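You operate a simulated robot arm through the tools that you are given. There is no shell and no other tool.

You run a simulated robot arm. Do the job below in one go: nothing can be reset, and whatever is moved stays where it is left.

TASK
Torque both manifold bolts to 60 NM, then fit the dowel.
Fine: bolt 1 first; the wrench goes back on its rest; the dowel stands fully down in its hole.

The check looks at the end state, three seconds after you hand in, the way a careful person would. Anything else that was tipped, shoved, dropped, spilled or broken makes it a failure.

THE ROBOT
A 7-joint arm with a two-finger parallel gripper on a trunk, on a base that moves. Base frame: it is fixed to the floor where the robot stands at the start and does not move with it; the origin is under the middle of the robot, x ahead of it, y to its left, z up; the surface under the hand at the start is at about z = 860. Readings come in mm, rad, newtons and seconds.
With the tool pointing down near the work surface it reaches from about 280 to 720 mm from the robot's upright axis, wherever it stands. Its first joint turns from -2.897 to 2.897 rad. Places, roughly: black manifold bolt [600, 300, 900]; dowel hole of the manifold [600, 200, 900]; grey manifold bolt [600, 200, 900]. Payload 1.57 kg.
Tool frame: the origin (TCP) lies between the finger pads and is the grasp point; the fingertips stand 30 mm ahead of it; z points along the fingers, y is the line along which they close. Largest opening 80 mm; finger width 17, thickness 12; the body of the gripper, 40 by 82 mm, starts 80 mm behind the TCP.
Orientation is that of the tool frame in the base frame, as a unit quaternion [x, y, z, w]. With the fingers straight down and closing along the base's y, the tool's x points along the base's -x, its y along +y and its z along -z.

THE INTERFACE
- The arm moves only by the tool send_rows. Its argument "series" is a list of rows, each a list of 7 numbers: the shift along the base's x, y, z in mm, then the turn, a rotation vector about the base's x, y, z in degrees, then the closure in counts, from 0 (fully open) to 255 (shut). In form: [[tx, ty, tz, rx, ry, rz, claw], ...]. A call has 1 to 20 rows; each row shifts and turns the commanded pose from where the row before left it. Each row takes 0.2 s and may step no farther than 50 mm and 0.15 rad from the row before; otherwise, or with a gripper value out of range, the whole call is refused. A pose out of reach is approached as far as the arm can. The call stops where the force on the tool passes 40 N (or 10 N more than at its start, if that is more) or the arm is blocked; 0.2 s more then pass. The fingers move at their own pace (about 72 mm/s each) and stop on an object; they squeeze with about 36 N. The grip force told is the motor's: it shows also when the fingers shut on nothing. Time passes only in rows, and 0.2 s behind the last, so rows that do not move let the fingers close. It gives the time, the measured TCP pose, the force on the tool (base axes), the opening and the grip force at its end, in the units of the frame above (readings bear some noise), with the torque about the TCP (base axes, N m) and any sound that the robot's microphone picked up, and new pictures: "show" is both (left out), scene, wrist or none.
- Cameras (640 x 400 px; columns grow to the right, rows downward): "scene" is now at [-5.7, 151.3, 1415]; the picture's right is [0.13, -0.99, 0.00], its down [-0.62, -0.08, -0.78] and it looks along [0.77, 0.10, -0.63] (base axes); focal length 251 px, centre (320, 200). "wrist" rides on the gripper at [72, -7, -122] in the tool frame; the picture's right is [0.09, 1.00, 0.00], its down [-0.84, 0.08, -0.54] and it looks along [-0.54, 0.05, 0.84] (tool axes); focal length 238 px, centre (320, 200). There is no depth. A picture from a camera that has moved, and an enlarged one, comes with that camera's place and axes in the base frame and with its lens.
- lift_body(by): slides the trunk up (or, below 0, down) by that many mm; the arm and the scene camera ride with it, the base frame stays. It gives what a move gives, with no picture.
- steer(legs): drives the robot by 1 to 6 legs, each [ahead, left, turn to the left] in mm, mm and rad, along the robot's own axes; the way and the turn of a leg run together, so that a leg with both is an arc; at most 1500 mm and 3.142 rad a leg. The arm and the cameras ride along, it lands a little off, and it stops where it bumps. It gives what a move gives, and a new picture of the scene camera.
- aim_head(pan, tilt): turns the head with the scene camera to pan (to the left, within 1.501 rad either way) and tilt (down, from -0.506 to 1.204), counted from straight ahead of the robot. It gives what a move gives, and a new picture of the scene camera.
- enlarge(camera, box): a new picture of the part [left, top, right, bottom] of that camera's present view, enlarged. It takes no simulated time.
- sign_off(): hands the job in; it is judged then, once.

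Nothing tells you exact positions but the pictures and the camera data. Unless the task says otherwise, let go and move clear before handing in.

The tools are called after "Emit:" by a JSON object that holds its "op" and its "data". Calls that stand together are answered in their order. send_rows: Moves the arm, as the interface text tells. Its arguments: {"type":"object","properties":{"series":{"type":"array"},"show":{"type":"string","enum":["both","scene","wrist","none"]}},"required":["series"]} The other tools are called the same way: lift_body (by) moves the trunk up or down; steer (legs) drives the base; aim_head (pan, tilt) turns the head that bears the scene camera; enlarge (camera, box) takes an enlarged picture of a part of a camera's view; sign_off () hands the job in.

At the start:

```text
time: 0.0
ee_pos: [399.3, 277.4, 1147.8]
tool_rot: [-0.001, 1.0, 0.0, 0.001]
ft_force: [0.5, -0.5, -0.8]
moment: [0.02, -0.01, 0.01]
width: 80.1
grip_force: 0.1
trunk travel left (down, up): [-75.0, 40.0]
robot x, y, heading: [-1.3, -2.1, -0.004]
head pan, tilt (commanded): [0.131, 0.681]
```

scene: 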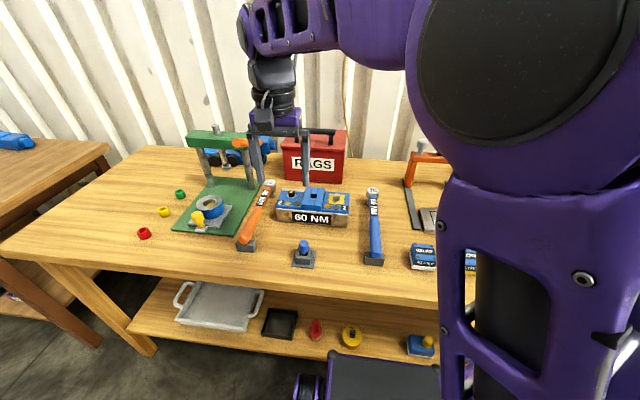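
wrist: 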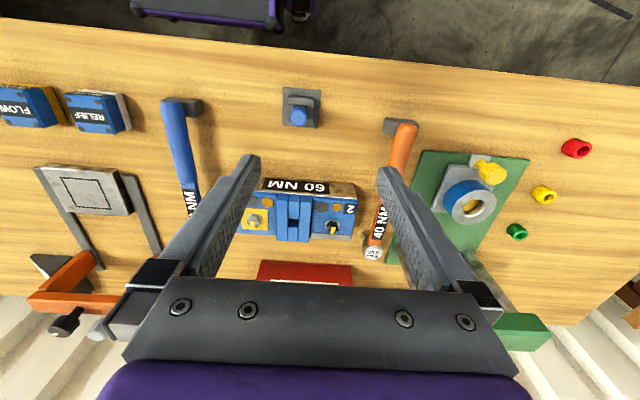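

I see a bench with a manifold (blue/yellow, "60 NM"), two torque wrenches (orange "40 NM", blue probably "60 NM"), and a blue dowel on a stand. I'll look closer before moving.

Emit:
{"op": "enlarge", "data": {"camera": "wrist", "box": [140, 70, 440, 270]}}

Emit:
{"op": "enlarge", "data": {"camera": "scene", "box": [220, 160, 400, 280]}}

Emit:
{"op": "enlarge", "data": {"camera": "wrist", "box": [230, 160, 380, 260]}}

```text
2.00 times, centred on (290, 170) of wrist
camera zoom: at [327.6, 271.9, 1269.6], right [-0.09, 1.0, 0.0], down [0.84, 0.08, 0.54], along [0.54, 0.05, -0.84], focal length 477 px, centre (380, 260)
```

zoom: 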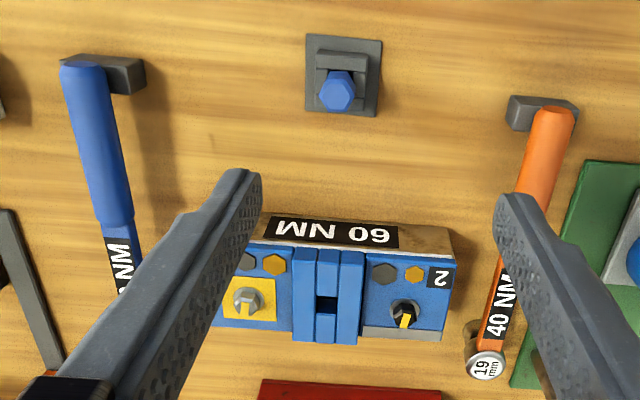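

```text
3.33 times, centred on (310, 220) of scene
camera zoom: at [-5.7, 151.3, 1415.0], right [0.13, -0.99, 0.0], down [-0.62, -0.08, -0.78], along [0.77, 0.1, -0.63], focal length 838 px, centre (353, 133)
```

zoom: 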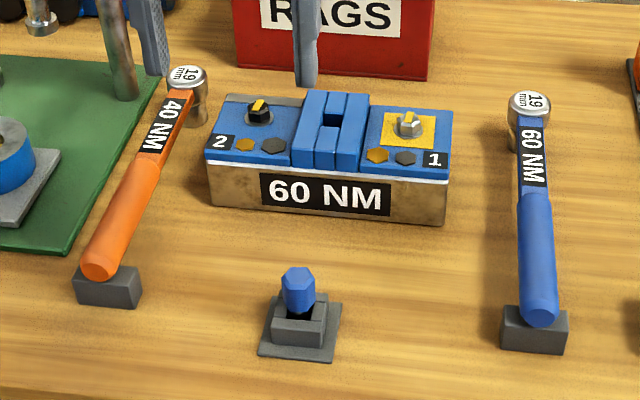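

```text
4.00 times, centred on (305, 210) of wrist
camera zoom: at [327.6, 271.9, 1269.6], right [-0.09, 1.0, 0.0], down [0.84, 0.08, 0.54], along [0.54, 0.05, -0.84], focal length 953 px, centre (380, 160)
```

zoom: 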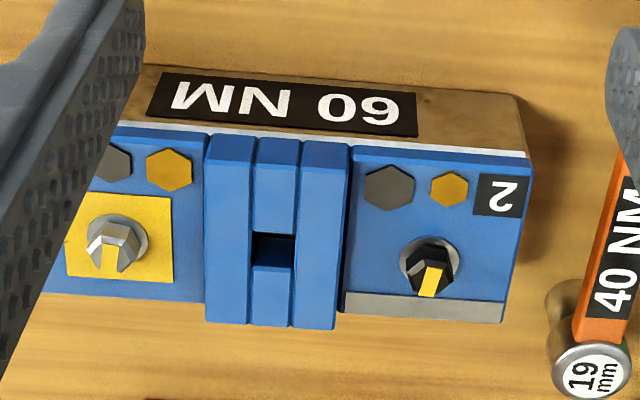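

The grey bolt (labelled 1) is on the right and the black bolt (2) on the left, with the dowel slot between them. The blue wrench is marked 60 NM and the orange one 40 NM. I'll bring the wrist camera closer over the manifold to measure it.

Emit:
{"op": "send_rows", "data": {"series": [[30, -10, -10, 0, 0, 0, 0], [30, -10, -10, 0, 0, 0, 0], [30, -10, -10, 0, 0, 0, 0], [30, -10, -10, 0, 0, 0, 0]], "show": "both"}}

Emit:
{"op": "enlarge", "data": {"camera": "wrist", "box": [180, 100, 460, 275]}}

```text
time: 1.0
ee_pos: [518.4, 237.8, 1107.1]
tool_rot: [0.001, 1.0, 0.0, 0.001]
ft_force: [0.3, -0.9, 0.0]
moment: [0.0, 0.02, -0.02]
width: 80.2
grip_force: 0.1
trunk travel left (down, up): [-75.0, 40.0]
robot x, y, heading: [-1.2, 2.8, -0.005]
head pan, tilt (commanded): [0.131, 0.681]
camera scene: at [-5.8, 151.3, 1415.0], right [0.13, -0.99, 0.0], down [-0.62, -0.08, -0.78], along [0.77, 0.1, -0.63], focal length 251 px, centre (320, 200)
camera wrist: at [447.5, 232.6, 1229.4], right [-0.09, 1.0, 0.0], down [0.84, 0.08, 0.54], along [0.54, 0.05, -0.84], focal length 238 px, centre (320, 200)
```

scene: 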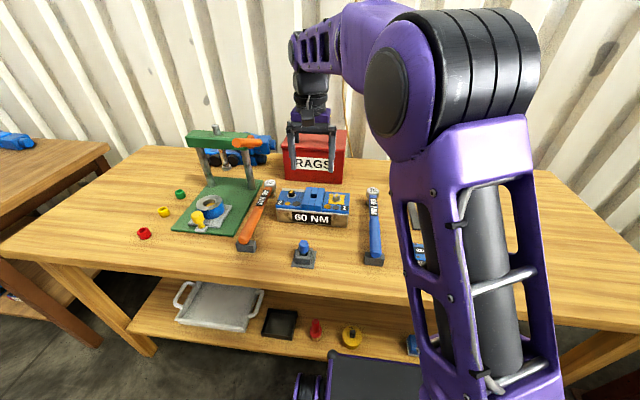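
wrist: 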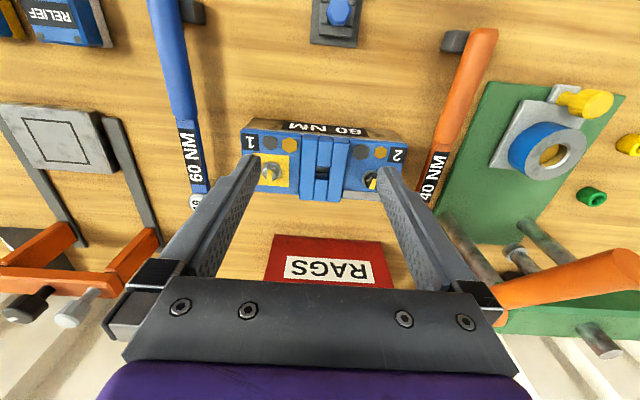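

```text
2.29 times, centred on (320, 188) of wrist
camera zoom: at [447.5, 232.6, 1229.4], right [-0.09, 1.0, 0.0], down [0.84, 0.08, 0.54], along [0.54, 0.05, -0.84], focal length 545 px, centre (320, 229)
```

zoom: 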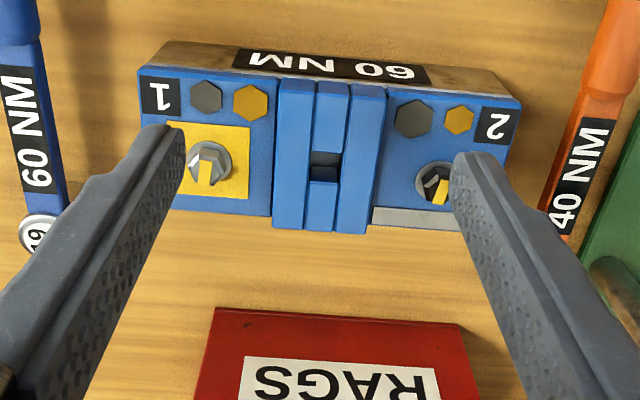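

Bolt 1 is near (597, 179, 936) and bolt 2 near (597, 319, 936). The slot lies between them at y≈248. Next I'll look at the dowel and the blue wrench from closer in.

Emit:
{"op": "send_rows", "data": {"series": [[-30, 0, -5, 0, 0, 0, 0], [-40, 5, -15, 0, 0, 0, 0], [-30, 5, -20, 0, 0, 0, 0], [0, 0, -15, 0, 0, 0, 0]], "show": "wrist"}}

Emit:
{"op": "enlarge", "data": {"camera": "wrist", "box": [240, 80, 400, 180]}}

Emit:
{"op": "enlarge", "data": {"camera": "wrist", "box": [240, 220, 400, 320]}}

```text
time: 2.0
ee_pos: [417.7, 248.2, 1053.9]
tool_rot: [-0.001, 1.0, 0.0, 0.0]
ft_force: [-0.5, 0.2, 0.2]
moment: [0.03, 0.0, 0.01]
width: 80.3
grip_force: 0.0
trunk travel left (down, up): [-75.0, 40.0]
robot x, y, heading: [-1.6, -0.1, -0.004]
head pan, tilt (commanded): [0.131, 0.681]
camera wrist: at [346.9, 242.3, 1176.1], right [-0.09, 1.0, 0.0], down [0.84, 0.08, 0.54], along [0.54, 0.05, -0.84], focal length 238 px, centre (320, 200)
```

wrist: 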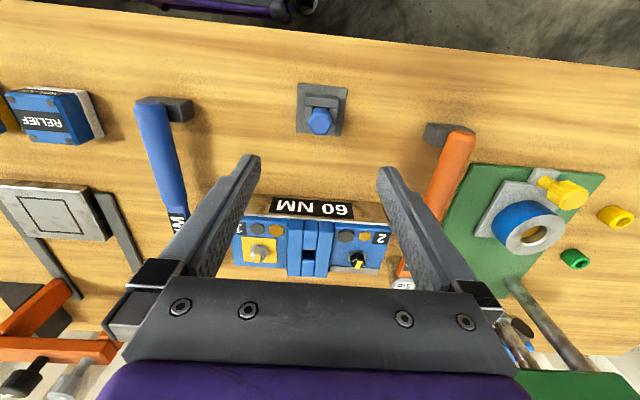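

```text
4.00 times, centred on (320, 130) of wrist
camera zoom: at [346.9, 242.3, 1176.1], right [-0.09, 1.0, 0.0], down [0.84, 0.08, 0.54], along [0.54, 0.05, -0.84], focal length 953 px, centre (320, 480)
```

zoom: 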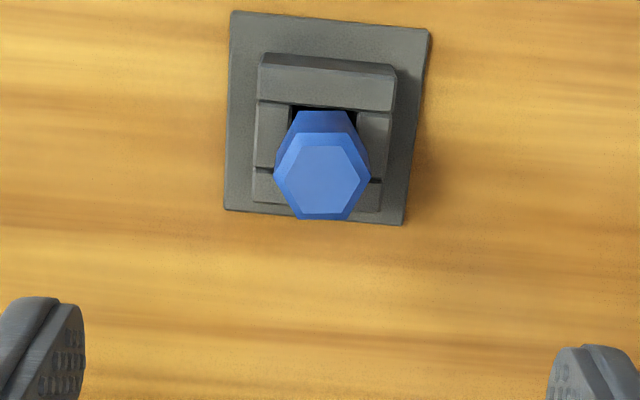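

```text
4.00 times, centred on (320, 270) of wrist
camera zoom: at [346.9, 242.3, 1176.1], right [-0.09, 1.0, 0.0], down [0.84, 0.08, 0.54], along [0.54, 0.05, -0.84], focal length 953 px, centre (320, -80)
```

zoom: 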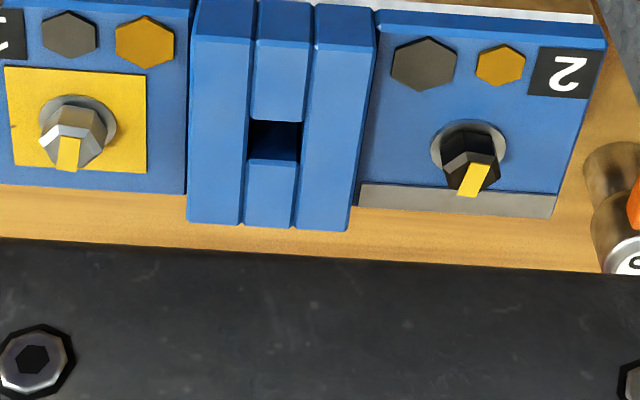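

The dowel has a hexagonal blue head and stands in a square collar, and the slot in the manifold looks square. I'll zoom in on the dowel, the slot and the wrench from the scene camera.

Emit:
{"op": "enlarge", "data": {"camera": "scene", "box": [280, 230, 328, 260]}}

Emit:
{"op": "enlarge", "data": {"camera": "scene", "box": [264, 180, 360, 240]}}

Emit:
{"op": "enlarge", "data": {"camera": "scene", "box": [340, 180, 420, 280]}}

Emit:
{"op": "enlarge", "data": {"camera": "wrist", "box": [120, 80, 240, 240]}}

```text
13.33 times, centred on (304, 245) of scene
camera zoom: at [-5.9, 151.3, 1415.0], right [0.13, -0.99, 0.0], down [-0.62, -0.08, -0.78], along [0.77, 0.1, -0.63], focal length 3350 px, centre (533, -400)
```

zoom: 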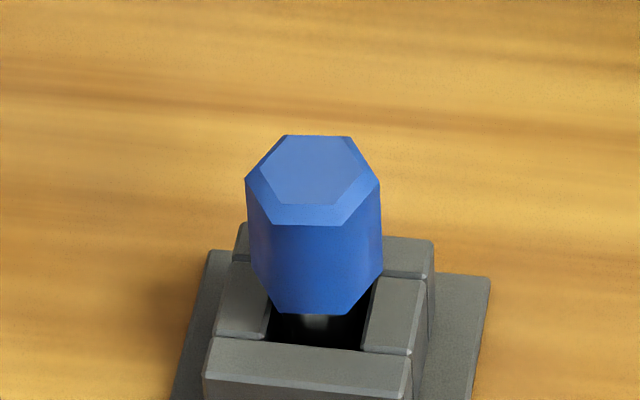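

```text
6.67 times, centred on (312, 210) of scene
camera zoom: at [-5.9, 151.3, 1415.0], right [0.13, -0.99, 0.0], down [-0.62, -0.08, -0.78], along [0.77, 0.1, -0.63], focal length 1675 px, centre (373, 133)
```

zoom: 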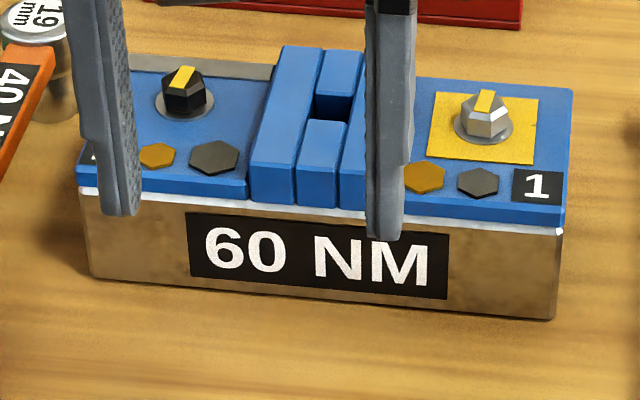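

```text
4.00 times, centred on (380, 230) of scene
camera zoom: at [-5.9, 151.3, 1415.0], right [0.13, -0.99, 0.0], down [-0.62, -0.08, -0.78], along [0.77, 0.1, -0.63], focal length 1005 px, centre (80, 80)
```

zoom: 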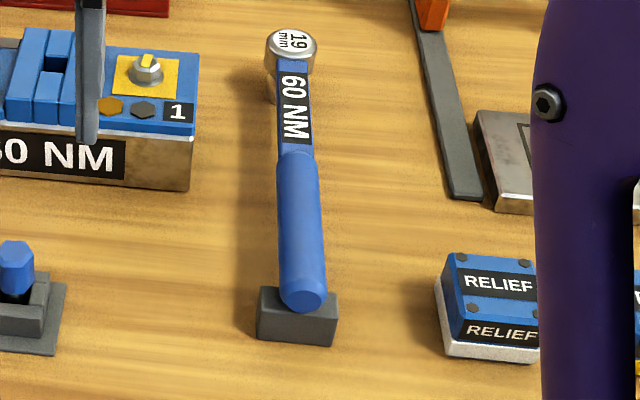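

```text
2.50 times, centred on (180, 160) of wrist
camera zoom: at [346.9, 242.3, 1176.1], right [-0.09, 1.0, 0.0], down [0.84, 0.08, 0.54], along [0.54, 0.05, -0.84], focal length 596 px, centre (670, 300)
```

zoom: 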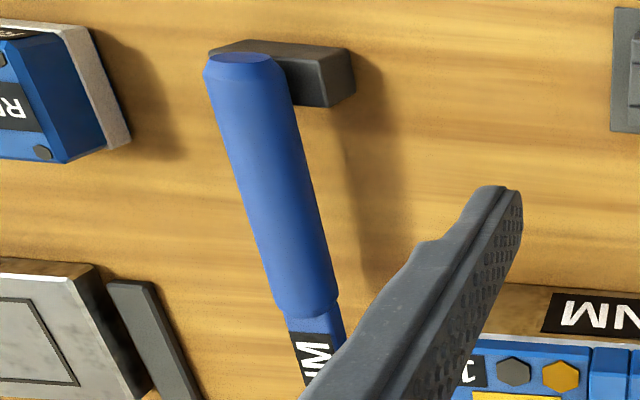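

The dowel's blue hex head tops a thin metal pin, and the 60 NM wrench handle runs along x at y≈62. I'll move above that handle to measure it.

Emit:
{"op": "send_rows", "data": {"series": [[20, -45, 0, 0, 0, 0, 0], [20, -45, 0, 0, 0, 0, 0], [20, -45, -10, 0, 0, 0, 0], [20, -45, -15, 0, 0, 0, 0], [7, -5, -20, 0, 0, 0, 0]], "show": "both"}}

Emit:
{"op": "enlarge", "data": {"camera": "wrist", "box": [220, 40, 420, 290]}}

```text
refused: row 3 steps farther than a row can; nothing moved
```

```text
1.60 times, centred on (320, 165) of wrist
camera zoom: at [346.9, 242.3, 1176.1], right [-0.09, 1.0, 0.0], down [0.84, 0.08, 0.54], along [0.54, 0.05, -0.84], focal length 381 px, centre (320, 256)
```

zoom: 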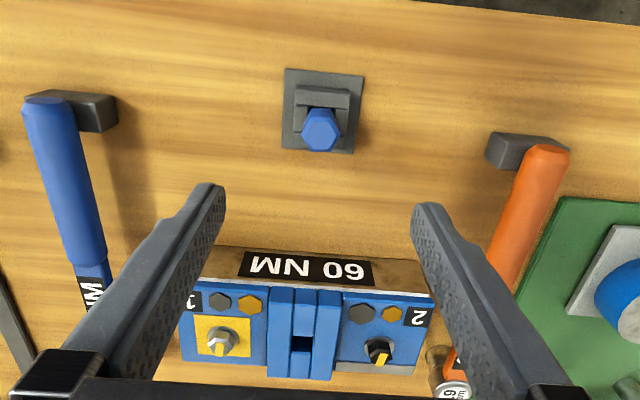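

The 60 NM wrench lies on the right and nothing has moved, because that call was refused for a step that was too long. I'll send the move again with smaller steps.

Emit:
{"op": "send_rows", "data": {"series": [[20, -40, 0, 0, 0, 0, 0], [20, -40, 0, 0, 0, 0, 0], [20, -40, -10, 0, 0, 0, 0], [20, -40, -15, 0, 0, 0, 0], [7, -25, -20, 0, 0, 0, 0]], "show": "both"}}

Emit:
{"op": "enlarge", "data": {"camera": "wrist", "box": [220, 40, 420, 290]}}

```text
time: 3.2
ee_pos: [508.0, 64.1, 1009.0]
tool_rot: [0.0, 1.0, 0.001, 0.0]
ft_force: [-0.6, -0.1, -0.8]
moment: [0.0, 0.0, 0.01]
width: 80.2
grip_force: 0.1
trunk travel left (down, up): [-75.0, 40.0]
robot x, y, heading: [0.8, 2.6, 0.003]
head pan, tilt (commanded): [0.131, 0.681]
camera scene: at [-5.8, 151.4, 1415.0], right [0.13, -0.99, 0.0], down [-0.62, -0.08, -0.78], along [0.77, 0.1, -0.63], focal length 251 px, centre (320, 200)
camera wrist: at [436.0, 58.4, 1131.1], right [-0.09, 1.0, 0.0], down [0.84, 0.08, 0.54], along [0.54, 0.05, -0.84], focal length 238 px, centre (320, 200)
```

scene: 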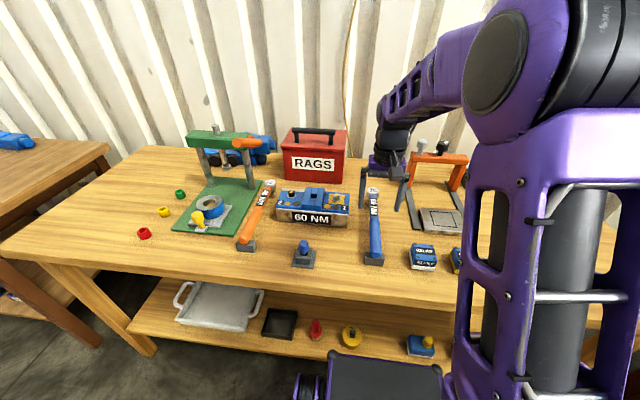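
wrist: 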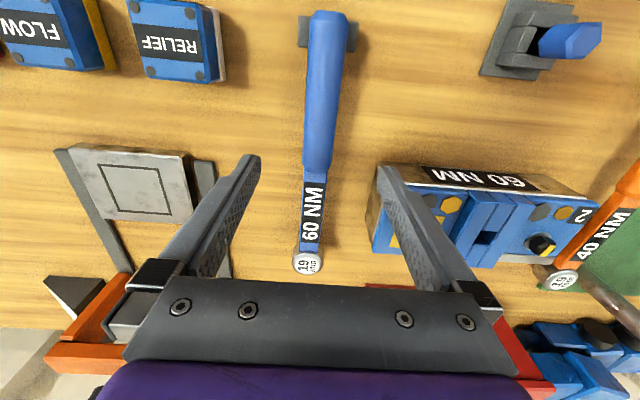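

```text
1.60 times, centred on (320, 165) of wrist
camera zoom: at [436.0, 58.4, 1131.1], right [-0.09, 1.0, 0.0], down [0.84, 0.08, 0.54], along [0.54, 0.05, -0.84], focal length 381 px, centre (320, 256)
```

zoom: 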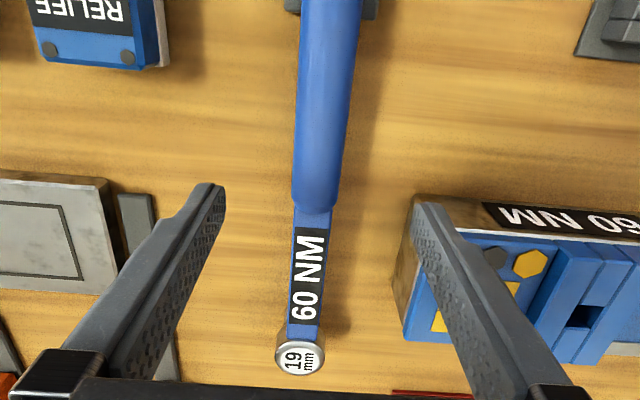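

The wrench head is near (670, 64) with its top at z≈917, and the handle centre is near z≈889 at y≈63. I'll descend with open fingers to grip the front half of the handle.

Emit:
{"op": "send_rows", "data": {"series": [[2, -1, -35, 0, 0, 0, 0], [0, 0, -35, 0, 0, 0, 0], [0, 0, -25, 0, 0, 0, 0], [0, 0, -17, 0, 0, 0, 0]], "show": "both"}}

Emit:
{"op": "enlarge", "data": {"camera": "scene", "box": [340, 170, 420, 280]}}

```text
time: 4.2
ee_pos: [508.6, 64.3, 895.5]
tool_rot: [-0.001, 1.0, 0.0, 0.0]
ft_force: [-0.6, 0.1, -0.3]
moment: [0.02, 0.01, -0.01]
width: 80.0
grip_force: 0.0
trunk travel left (down, up): [-75.0, 40.0]
robot x, y, heading: [-0.5, 2.7, 0.0]
head pan, tilt (commanded): [0.131, 0.681]
camera scene: at [-5.7, 151.3, 1415.0], right [0.13, -0.99, 0.0], down [-0.62, -0.08, -0.78], along [0.77, 0.1, -0.63], focal length 251 px, centre (320, 200)
camera wrist: at [437.6, 57.6, 1017.6], right [-0.09, 1.0, 0.0], down [0.84, 0.08, 0.54], along [0.54, 0.05, -0.84], focal length 238 px, centre (320, 200)
```

scene: 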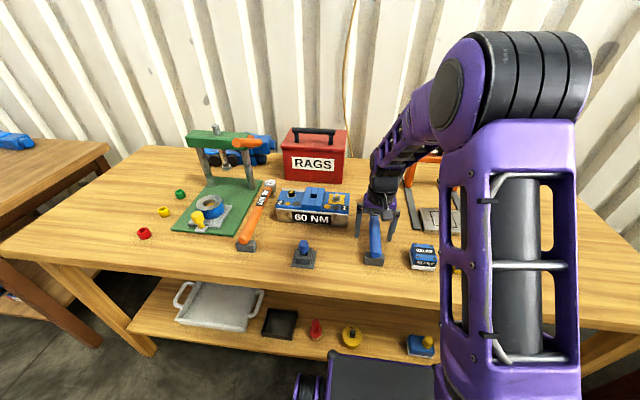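
wrist: 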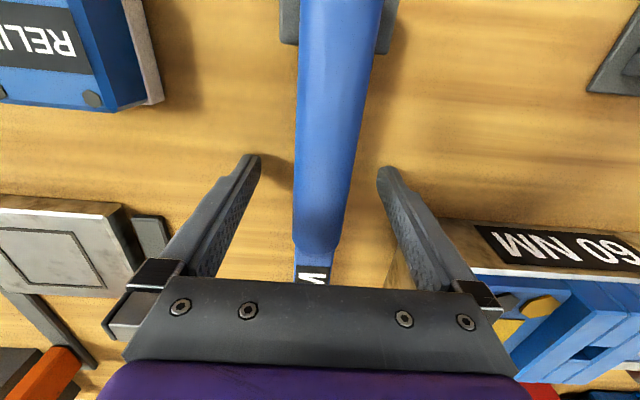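

```text
3.64 times, centred on (380, 225) of scene
camera zoom: at [-5.7, 151.3, 1415.0], right [0.13, -0.99, 0.0], down [-0.62, -0.08, -0.78], along [0.77, 0.1, -0.63], focal length 914 px, centre (102, 109)
```

zoom: 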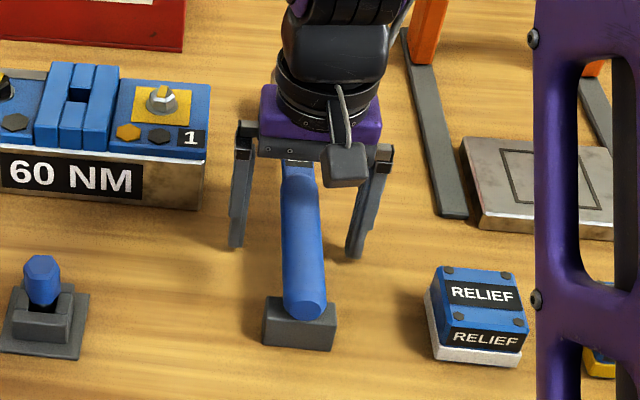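

The fingers straddle the handle, so I'll close on it now.

Emit:
{"op": "send_rows", "data": {"series": [[0, 0, 0, 0, 0, 0, 255], [0, 0, 0, 0, 0, 0, 255], [0, 0, 0, 0, 0, 0, 255], [0, 0, 0, 0, 0, 0, 255]], "show": "wrist"}}

```text
time: 5.2
ee_pos: [508.8, 64.0, 897.1]
tool_rot: [0.001, 1.0, 0.001, 0.0]
ft_force: [0.2, -0.3, -0.4]
moment: [-0.02, -0.19, -0.05]
width: 28.3
grip_force: 36.3
trunk travel left (down, up): [-75.0, 40.0]
robot x, y, heading: [2.4, 1.4, 0.002]
head pan, tilt (commanded): [0.131, 0.681]
camera wrist: at [437.6, 57.6, 1017.9], right [-0.09, 1.0, 0.0], down [0.84, 0.08, 0.54], along [0.54, 0.05, -0.84], focal length 238 px, centre (320, 200)
```

wrist: 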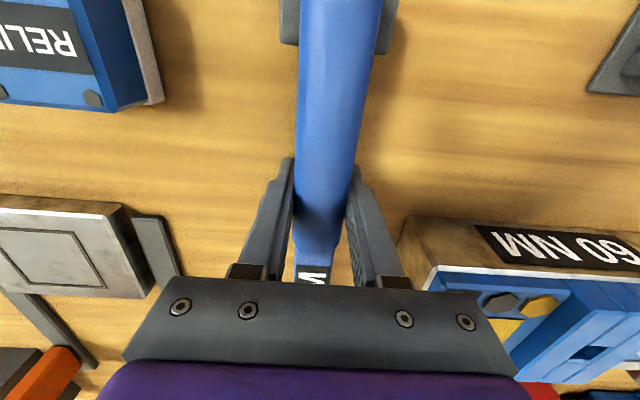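

The grip holds at 28 mm and 36 N. I'll lift a few millimetres to read the weight and balance.

Emit:
{"op": "send_rows", "data": {"series": [[0, 0, 4, 0, 0, 0, 255], [0, 0, 6, 0, 0, 0, 255], [0, 0, 0, 0, 0, 0, 255], [0, 0, 0, 0, 0, 0, 255]], "show": "both"}}

Emit:
{"op": "enlarge", "data": {"camera": "scene", "box": [340, 170, 420, 280]}}

```text
time: 6.2
ee_pos: [508.6, 63.0, 907.4]
tool_rot: [0.0, 1.0, 0.0, 0.0]
ft_force: [-0.2, 0.1, -3.9]
moment: [-0.01, 0.25, 0.0]
width: 28.3
grip_force: 36.1
trunk travel left (down, up): [-75.0, 40.0]
robot x, y, heading: [-3.8, -3.4, -0.002]
head pan, tilt (commanded): [0.131, 0.681]
camera scene: at [-5.4, 151.4, 1414.9], right [0.13, -0.99, 0.0], down [-0.62, -0.08, -0.78], along [0.77, 0.1, -0.63], focal length 251 px, centre (320, 200)
camera wrist: at [437.3, 56.9, 1028.3], right [-0.09, 1.0, 0.0], down [0.84, 0.08, 0.54], along [0.54, 0.05, -0.84], focal length 238 px, centre (320, 200)
```

scene: 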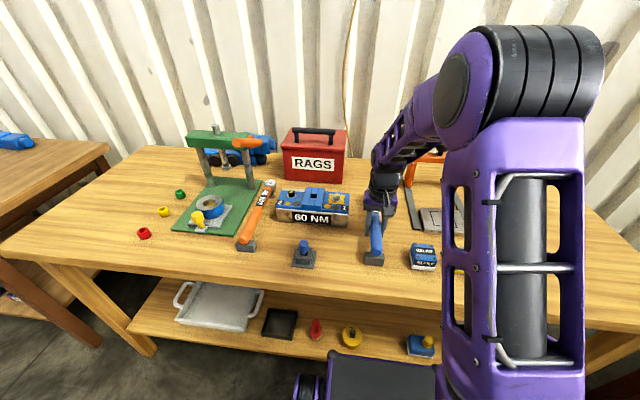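
wrist: 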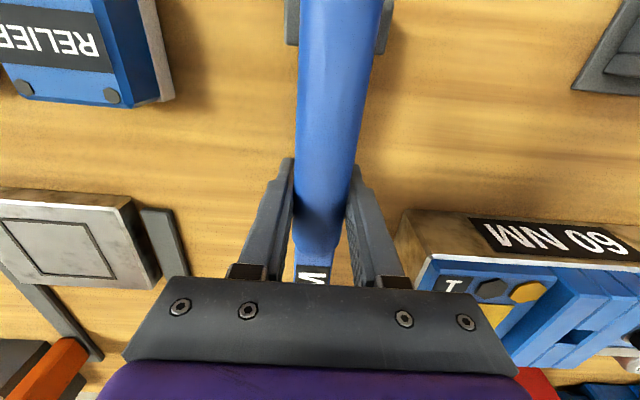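

```text
3.64 times, centred on (380, 225) of scene
camera zoom: at [-5.4, 151.4, 1414.9], right [0.13, -0.99, 0.0], down [-0.62, -0.08, -0.78], along [0.77, 0.1, -0.63], focal length 914 px, centre (102, 109)
```

zoom: 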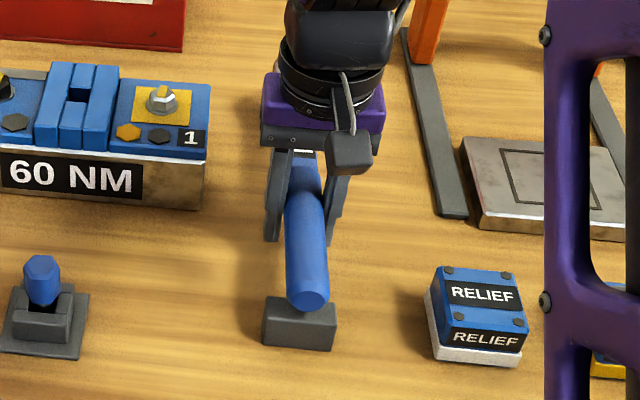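

The wrench weighs about 0.4 kg with its centre of mass 64 mm ahead of the grip, and it isn't slipping. I'll lift it to travel height and check how it hangs.

Emit:
{"op": "send_rows", "data": {"series": [[0, 0, 15, 0, 0, 0, 255], [0, 0, 20, 0, 0, 0, 255], [0, 0, 25, 0, 0, 0, 255], [0, 0, 25, 0, 0, 0, 255], [0, 0, 15, 0, 0, 0, 255], [0, 0, 0, 0, 0, 0, 255]], "show": "both"}}

Emit:
{"op": "enlarge", "data": {"camera": "scene", "box": [340, 150, 420, 250]}}

```text
time: 7.6
ee_pos: [506.1, 62.6, 1006.9]
tool_rot: [0.001, 1.0, 0.0, 0.001]
ft_force: [-0.2, -0.3, -4.0]
moment: [-0.01, 0.22, 0.02]
width: 28.2
grip_force: 35.8
trunk travel left (down, up): [-75.0, 40.0]
robot x, y, heading: [0.2, -5.7, -0.004]
head pan, tilt (commanded): [0.131, 0.681]
camera scene: at [-5.5, 151.3, 1414.9], right [0.13, -0.99, 0.0], down [-0.62, -0.08, -0.78], along [0.77, 0.1, -0.63], focal length 251 px, centre (320, 200)
camera wrist: at [435.7, 55.6, 1127.9], right [-0.09, 1.0, 0.0], down [0.84, 0.08, 0.54], along [0.54, 0.05, -0.84], focal length 238 px, centre (320, 200)
```

scene: 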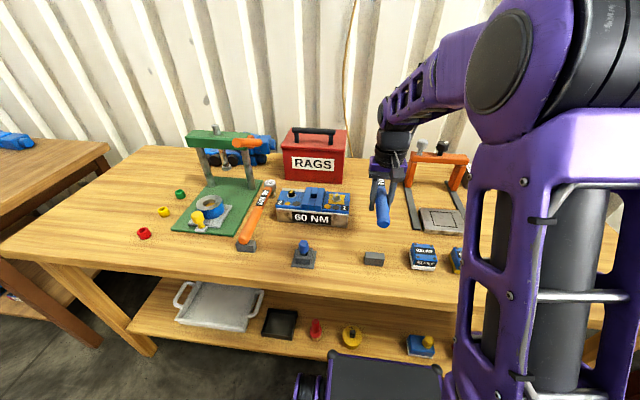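
wrist: 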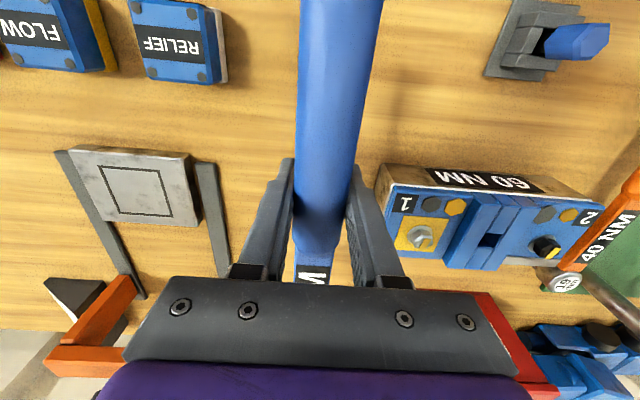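

```text
4.00 times, centred on (380, 200) of scene
camera zoom: at [-5.5, 151.3, 1414.9], right [0.13, -0.99, 0.0], down [-0.62, -0.08, -0.78], along [0.77, 0.1, -0.63], focal length 1005 px, centre (80, 200)
```

zoom: 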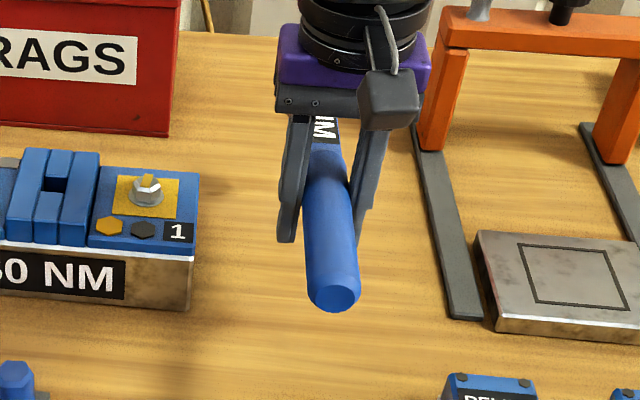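

The wrench is held level. I'll swing it so the handle points right and towards me, with the head over bolt 1.

Emit:
{"op": "send_rows", "data": {"series": [[1, -3, 0, 0, 0, 7.5, 255], [1, -3, 0, 0, 0, 7.5, 255], [1, -3, 0, 0, 0, 7.5, 255], [1, -3, 0, 0, 0, 7.5, 255], [1, -3, 0, 0, 0, 7.5, 255], [1, -3, 0, 0, 0, 7.5, 255], [1, -3, 0, 0, 0, 7.5, 255], [2, -3, 0, 0, 0, 7.5, 255], [0, 0, 0, 0, 0, 0, 255], [0, 0, 0, 0, 0, 0, 255]], "show": "both"}}

Emit:
{"op": "enlarge", "data": {"camera": "scene", "box": [270, 150, 430, 250]}}

```text
time: 9.8
ee_pos: [517.0, 37.3, 1005.4]
tool_rot: [-0.501, 0.865, -0.001, 0.0]
ft_force: [0.2, 0.5, -3.7]
moment: [-0.17, 0.1, -0.02]
width: 28.2
grip_force: 36.2
trunk travel left (down, up): [-75.0, 40.0]
robot x, y, heading: [-0.8, 3.7, 0.0]
head pan, tilt (commanded): [0.131, 0.681]
camera scene: at [-5.4, 151.4, 1414.9], right [0.13, -0.99, 0.0], down [-0.62, -0.08, -0.78], along [0.77, 0.1, -0.63], focal length 251 px, centre (320, 200)
camera wrist: at [487.7, -27.3, 1127.2], right [-0.91, 0.42, 0.0], down [0.35, 0.76, 0.54], along [0.23, 0.49, -0.84], focal length 238 px, centre (320, 200)
```

scene: 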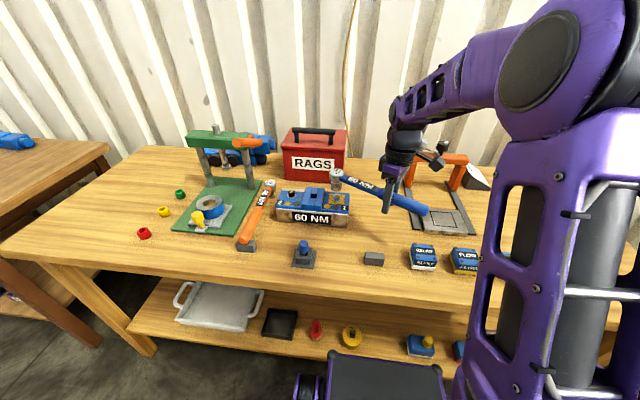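
wrist: 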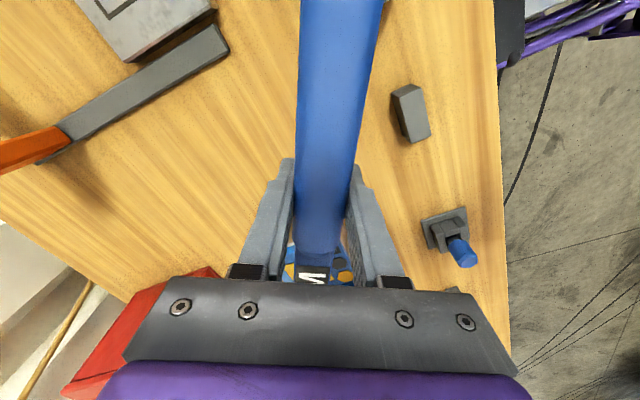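

```text
4.00 times, centred on (350, 200) of scene
camera zoom: at [-5.4, 151.4, 1414.9], right [0.13, -0.99, 0.0], down [-0.62, -0.08, -0.78], along [0.77, 0.1, -0.63], focal length 1005 px, centre (200, 200)
```

zoom: 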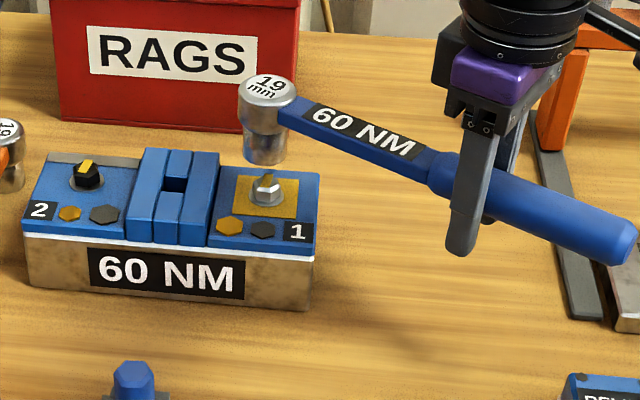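

In the scene view the head is nearly over bolt 1, reading about 2 mm too far left and far. I'll correct that, lower to just above the bolt and look again.

Emit:
{"op": "send_rows", "data": {"series": [[-1, -1, -10, 0, 0, 0, 255], [-1, -1, -8, 0, 0, 0, 255], [0, 0, 0, 0, 0, 0, 255], [0, 0, 0, 0, 0, 0, 255]], "show": "both"}}

Emit:
{"op": "enlarge", "data": {"camera": "scene", "box": [304, 160, 384, 210]}}

Emit:
{"op": "enlarge", "data": {"camera": "wrist", "box": [260, 220, 380, 295]}}

```text
time: 10.8
ee_pos: [514.9, 36.3, 989.1]
tool_rot: [-0.501, 0.866, 0.0, 0.0]
ft_force: [-0.9, -0.2, -5.0]
moment: [-0.21, 0.11, 0.01]
width: 28.4
grip_force: 35.1
trunk travel left (down, up): [-75.0, 40.0]
robot x, y, heading: [-3.5, 2.5, -0.005]
head pan, tilt (commanded): [0.131, 0.681]
camera scene: at [-5.4, 151.4, 1414.9], right [0.13, -0.99, 0.0], down [-0.62, -0.08, -0.78], along [0.77, 0.1, -0.63], focal length 251 px, centre (320, 200)
camera wrist: at [485.7, -29.6, 1109.1], right [-0.91, 0.42, 0.0], down [0.35, 0.76, 0.54], along [0.23, 0.49, -0.84], focal length 238 px, centre (320, 200)
```

scene: 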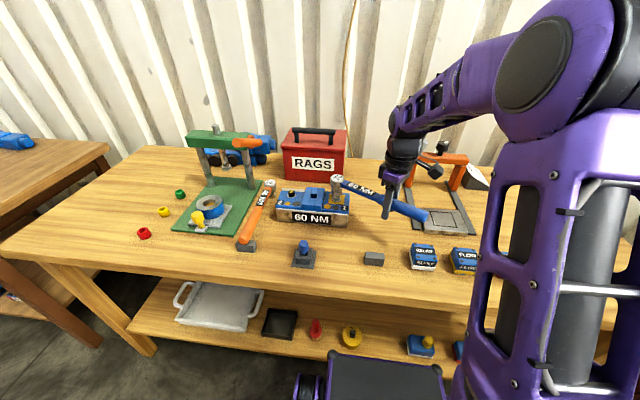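
wrist: 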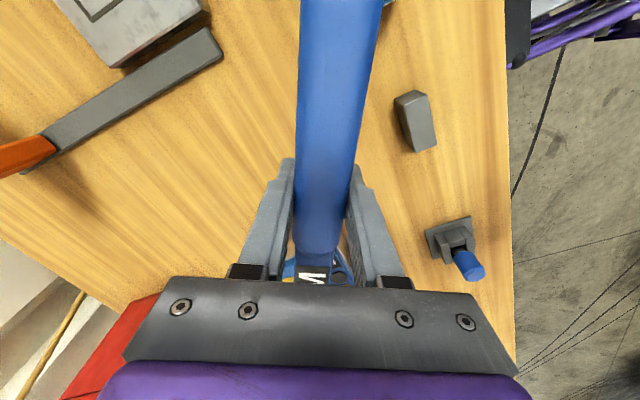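

```text
8.00 times, centred on (344, 185) of scene
camera zoom: at [-5.4, 151.4, 1414.9], right [0.13, -0.99, 0.0], down [-0.62, -0.08, -0.78], along [0.77, 0.1, -0.63], focal length 2010 px, centre (128, 320)
```

zoom: 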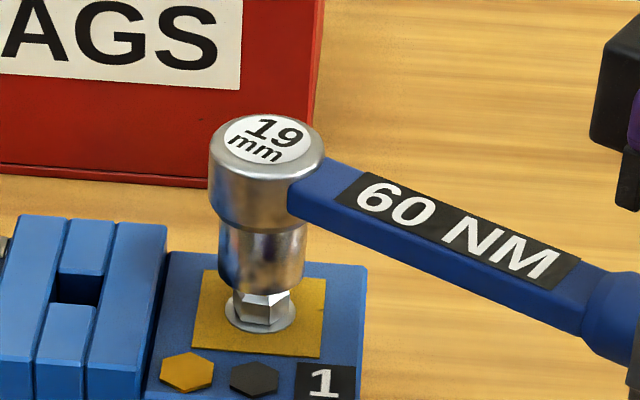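

```text
5.33 times, centred on (320, 258) of wrist
camera zoom: at [485.7, -29.6, 1109.1], right [-0.91, 0.42, 0.0], down [0.35, 0.76, 0.54], along [0.23, 0.49, -0.84], focal length 1271 px, centre (320, -107)
```

zoom: 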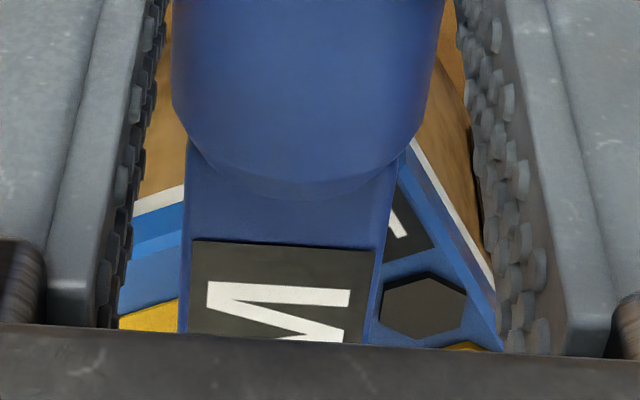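

In the image the socket is aligned left to right with bolt 1, just above it. I'll lower in small steps and watch the force.

Emit:
{"op": "send_rows", "data": {"series": [[0, 0, -2, 0, 0, 0, 255], [0, 0, -2, 0, 0, 0, 255], [0, 0, -2, 0, 0, 0, 255], [0, 0, -2, 0, 0, 0, 255], [0, 0, -1, 0, 0, 0, 255], [0, 0, -1, 0, 0, 0, 255], [0, 0, 0, 0, 0, 0, 255]], "show": "scene"}}

Emit:
{"op": "enlarge", "data": {"camera": "scene", "box": [304, 160, 384, 210]}}

```text
time: 12.4
ee_pos: [515.9, 35.8, 978.4]
tool_rot: [-0.5, 0.866, 0.0, 0.0]
ft_force: [0.3, -0.4, -3.7]
moment: [-0.19, 0.11, 0.02]
width: 28.2
grip_force: 36.0
trunk travel left (down, up): [-75.0, 40.0]
robot x, y, heading: [-0.7, -2.1, -0.004]
head pan, tilt (commanded): [0.131, 0.681]
camera scene: at [-5.4, 151.4, 1414.9], right [0.13, -0.99, 0.0], down [-0.62, -0.08, -0.78], along [0.77, 0.1, -0.63], focal length 251 px, centre (320, 200)
```

scene: 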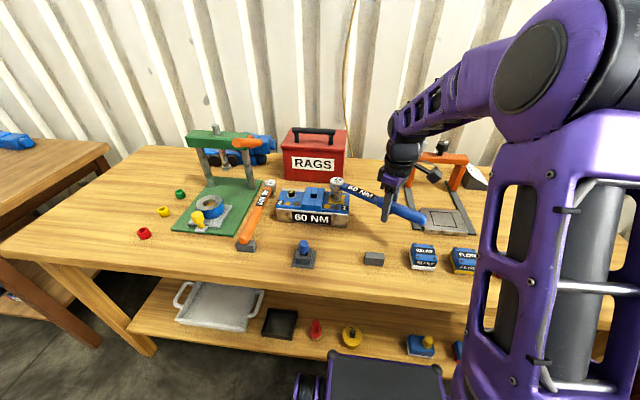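

```text
8.00 times, centred on (344, 185) of scene
camera zoom: at [-5.4, 151.4, 1414.9], right [0.13, -0.99, 0.0], down [-0.62, -0.08, -0.78], along [0.77, 0.1, -0.63], focal length 2010 px, centre (128, 320)
```

zoom: 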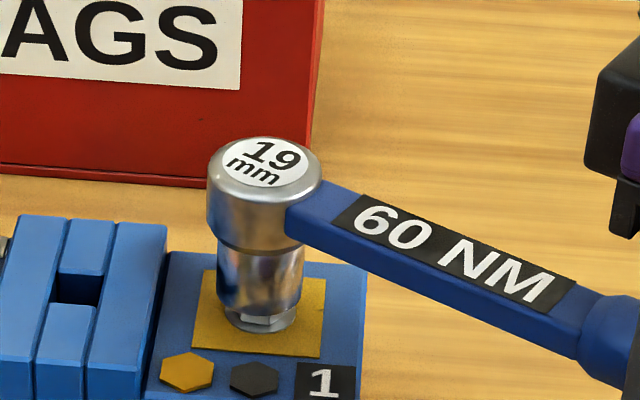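

There's no contact yet and the socket looks to be dropping over the hex. I'll keep lowering.

Emit:
{"op": "send_rows", "data": {"series": [[0, 0, -1, 0, 0, 0, 255], [0, 0, -1, 0, 0, 0, 255], [0, 0, -1, 0, 0, 0, 255], [0, 0, -1, 0, 0, 0, 255], [0, 0, -1, 0, 0, 0, 255], [0, 0, -1, 0, 0, 0, 255], [0, 0, 0, 0, 0, 0, 255]], "show": "scene"}}

Emit:
{"op": "enlarge", "data": {"camera": "scene", "box": [304, 160, 384, 210]}}

```text
time: 14.0
ee_pos: [514.9, 36.0, 971.7]
tool_rot: [-0.5, 0.866, 0.001, 0.0]
ft_force: [-0.4, 1.2, -4.4]
moment: [-0.19, 0.09, -0.01]
width: 28.1
grip_force: 35.9
trunk travel left (down, up): [-75.0, 40.0]
robot x, y, heading: [-3.6, -1.1, -0.0]
head pan, tilt (commanded): [0.131, 0.681]
camera scene: at [-5.4, 151.4, 1414.9], right [0.13, -0.99, 0.0], down [-0.62, -0.08, -0.78], along [0.77, 0.1, -0.63], focal length 251 px, centre (320, 200)
```

scene: 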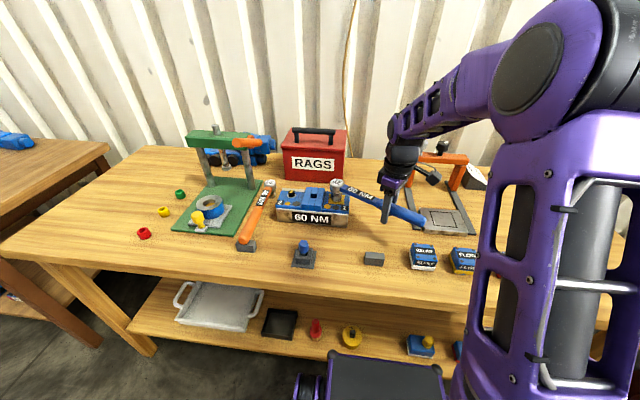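

```text
8.00 times, centred on (344, 185) of scene
camera zoom: at [-5.4, 151.4, 1414.9], right [0.13, -0.99, 0.0], down [-0.62, -0.08, -0.78], along [0.77, 0.1, -0.63], focal length 2010 px, centre (128, 320)
```

zoom: 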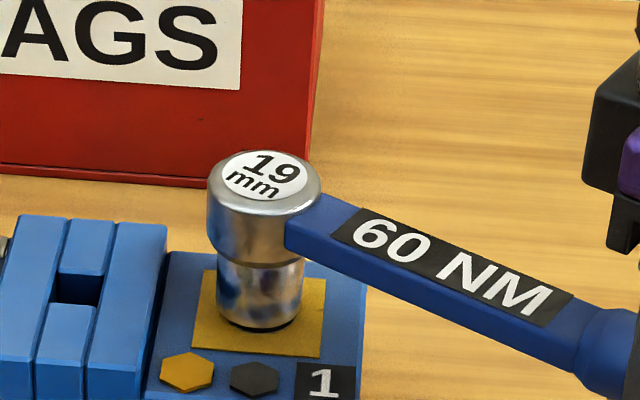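

The socket has slid over the hex with no resistance. I'll lower until it touches.

Emit:
{"op": "send_rows", "data": {"series": [[0, 0, -1, 0, 0, 0, 255], [0, 0, -1, 0, 0, 0, 255], [0, 0, -1, 0, 0, 0, 255], [0, 0, 0, 0, 0, 0, 255], [0, 0, 0, 0, 0, 0, 255]], "show": "scene"}}

Emit:
{"op": "enlarge", "data": {"camera": "scene", "box": [304, 160, 384, 210]}}

```text
time: 15.2
ee_pos: [515.9, 36.0, 968.8]
tool_rot: [-0.5, 0.866, 0.0, 0.0]
ft_force: [-0.7, 0.1, -4.0]
moment: [-0.18, 0.08, -0.01]
width: 28.2
grip_force: 35.2
trunk travel left (down, up): [-75.0, 40.0]
robot x, y, heading: [2.7, 2.1, -0.003]
head pan, tilt (commanded): [0.131, 0.681]
camera scene: at [-5.4, 151.4, 1414.9], right [0.13, -0.99, 0.0], down [-0.62, -0.08, -0.78], along [0.77, 0.1, -0.63], focal length 251 px, centre (320, 200)
```

scene: 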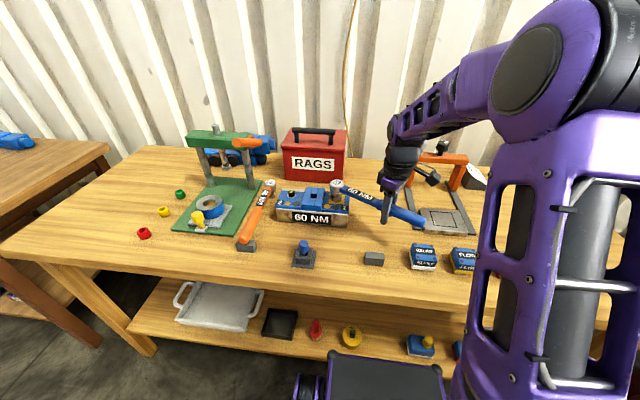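

```text
8.00 times, centred on (344, 185) of scene
camera zoom: at [-5.4, 151.4, 1414.9], right [0.13, -0.99, 0.0], down [-0.62, -0.08, -0.78], along [0.77, 0.1, -0.63], focal length 2010 px, centre (128, 320)
```

zoom: 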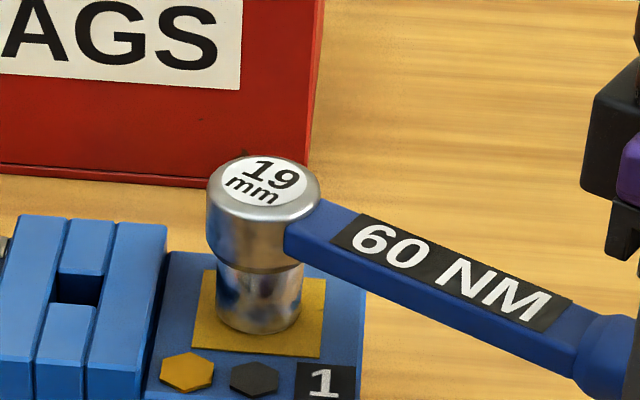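

The socket is nearly on the washer. I'll take a couple more 1 mm steps to find contact.

Emit:
{"op": "send_rows", "data": {"series": [[0, 0, -1, 0, 0, 0, 255], [0, 0, 0, 0, 0, 0, 255], [0, 0, 0, 0, 0, 0, 255]], "show": "none"}}

Emit:
{"op": "send_rows", "data": {"series": [[0, 0, -1, 0, 0, 0, 255], [0, 0, 0, 0, 0, 0, 255], [0, 0, 0, 0, 0, 0, 255]], "show": "none"}}

Emit:
{"op": "send_rows", "data": {"series": [[0, 0, -1, 0, 0, 0, 255], [0, 0, 0, 0, 0, 0, 255], [0, 0, 0, 0, 0, 0, 255]], "show": "scene"}}

Emit:
{"op": "enlarge", "data": {"camera": "scene", "box": [304, 160, 384, 210]}}

```text
time: 16.0
ee_pos: [515.0, 35.1, 968.4]
tool_rot: [-0.5, 0.866, -0.001, 0.0]
ft_force: [-0.2, 0.0, -4.7]
moment: [-0.19, 0.11, 0.0]
width: 28.1
grip_force: 36.2
trunk travel left (down, up): [-75.0, 40.0]
robot x, y, heading: [3.0, 0.2, -0.001]
head pan, tilt (commanded): [0.131, 0.681]
```

```text
time: 16.8
ee_pos: [515.5, 36.6, 967.5]
tool_rot: [-0.5, 0.866, -0.001, 0.0]
ft_force: [0.8, -0.2, -3.8]
moment: [-0.17, 0.12, 0.0]
width: 28.1
grip_force: 35.6
trunk travel left (down, up): [-75.0, 40.0]
robot x, y, heading: [-0.2, 0.2, 0.005]
head pan, tilt (commanded): [0.131, 0.681]
```

```text
time: 17.6
ee_pos: [515.8, 35.5, 967.4]
tool_rot: [-0.5, 0.866, -0.001, 0.001]
ft_force: [-0.7, -0.1, -0.7]
moment: [0.21, -0.13, -0.01]
width: 28.1
grip_force: 36.2
trunk travel left (down, up): [-75.0, 40.0]
robot x, y, heading: [-0.2, -1.0, -0.001]
head pan, tilt (commanded): [0.131, 0.681]
camera scene: at [-5.7, 151.3, 1415.0], right [0.13, -0.99, 0.0], down [-0.62, -0.08, -0.78], along [0.77, 0.1, -0.63], focal length 251 px, centre (320, 200)
```

scene: 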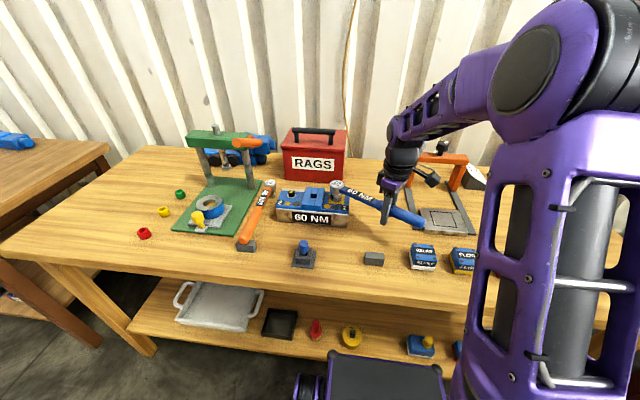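

```text
8.00 times, centred on (344, 185) of scene
camera zoom: at [-5.7, 151.3, 1415.0], right [0.13, -0.99, 0.0], down [-0.62, -0.08, -0.78], along [0.77, 0.1, -0.63], focal length 2010 px, centre (128, 320)
```

zoom: 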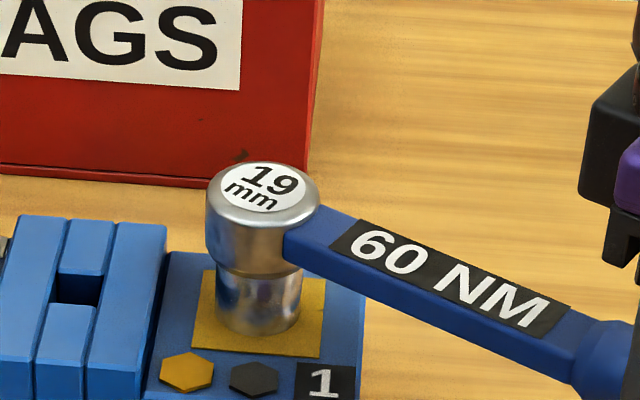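

Contact: the load dropped from 4 N to 0.7 N, so the socket is seated on bolt 1. I'll begin a clockwise swing about the bolt in small arcs, listening for the click.

Emit:
{"op": "send_rows", "data": {"series": [[-12.2, 7.7, 0, 0, 0, -5, 255], [-11.5, 8.7, 0, 0, 0, -5, 255], [0, 0, 0, 0, 0, 0, 255]], "show": "scene"}}

Emit:
{"op": "enlarge", "data": {"camera": "scene", "box": [304, 160, 384, 210]}}

```text
time: 18.4
ee_pos: [491.9, 53.1, 966.5]
tool_rot: [-0.422, 0.906, 0.0, 0.001]
ft_force: [-0.9, -0.3, -3.7]
moment: [0.01, -0.05, 0.79]
width: 28.1
grip_force: 35.8
trunk travel left (down, up): [-75.0, 40.0]
robot x, y, heading: [-1.7, 0.7, -0.001]
head pan, tilt (commanded): [0.131, 0.681]
camera scene: at [-5.6, 151.4, 1414.9], right [0.13, -0.99, 0.0], down [-0.62, -0.08, -0.78], along [0.77, 0.1, -0.63], focal length 251 px, centre (320, 200)
```

scene: 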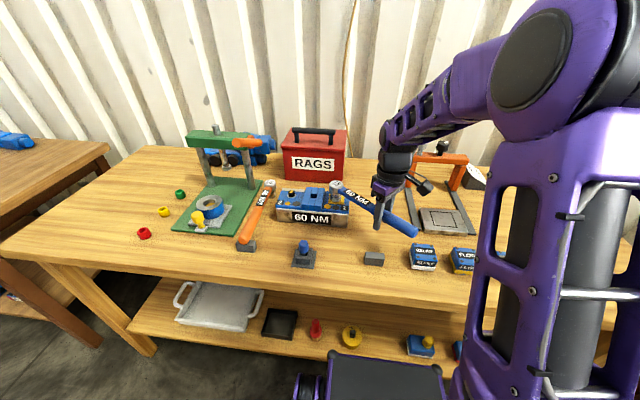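

```text
8.00 times, centred on (344, 185) of scene
camera zoom: at [-5.6, 151.4, 1414.9], right [0.13, -0.99, 0.0], down [-0.62, -0.08, -0.78], along [0.77, 0.1, -0.63], focal length 2010 px, centre (128, 320)
```

zoom: 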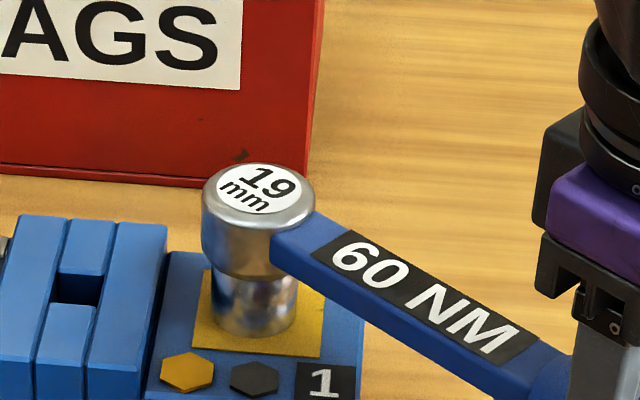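

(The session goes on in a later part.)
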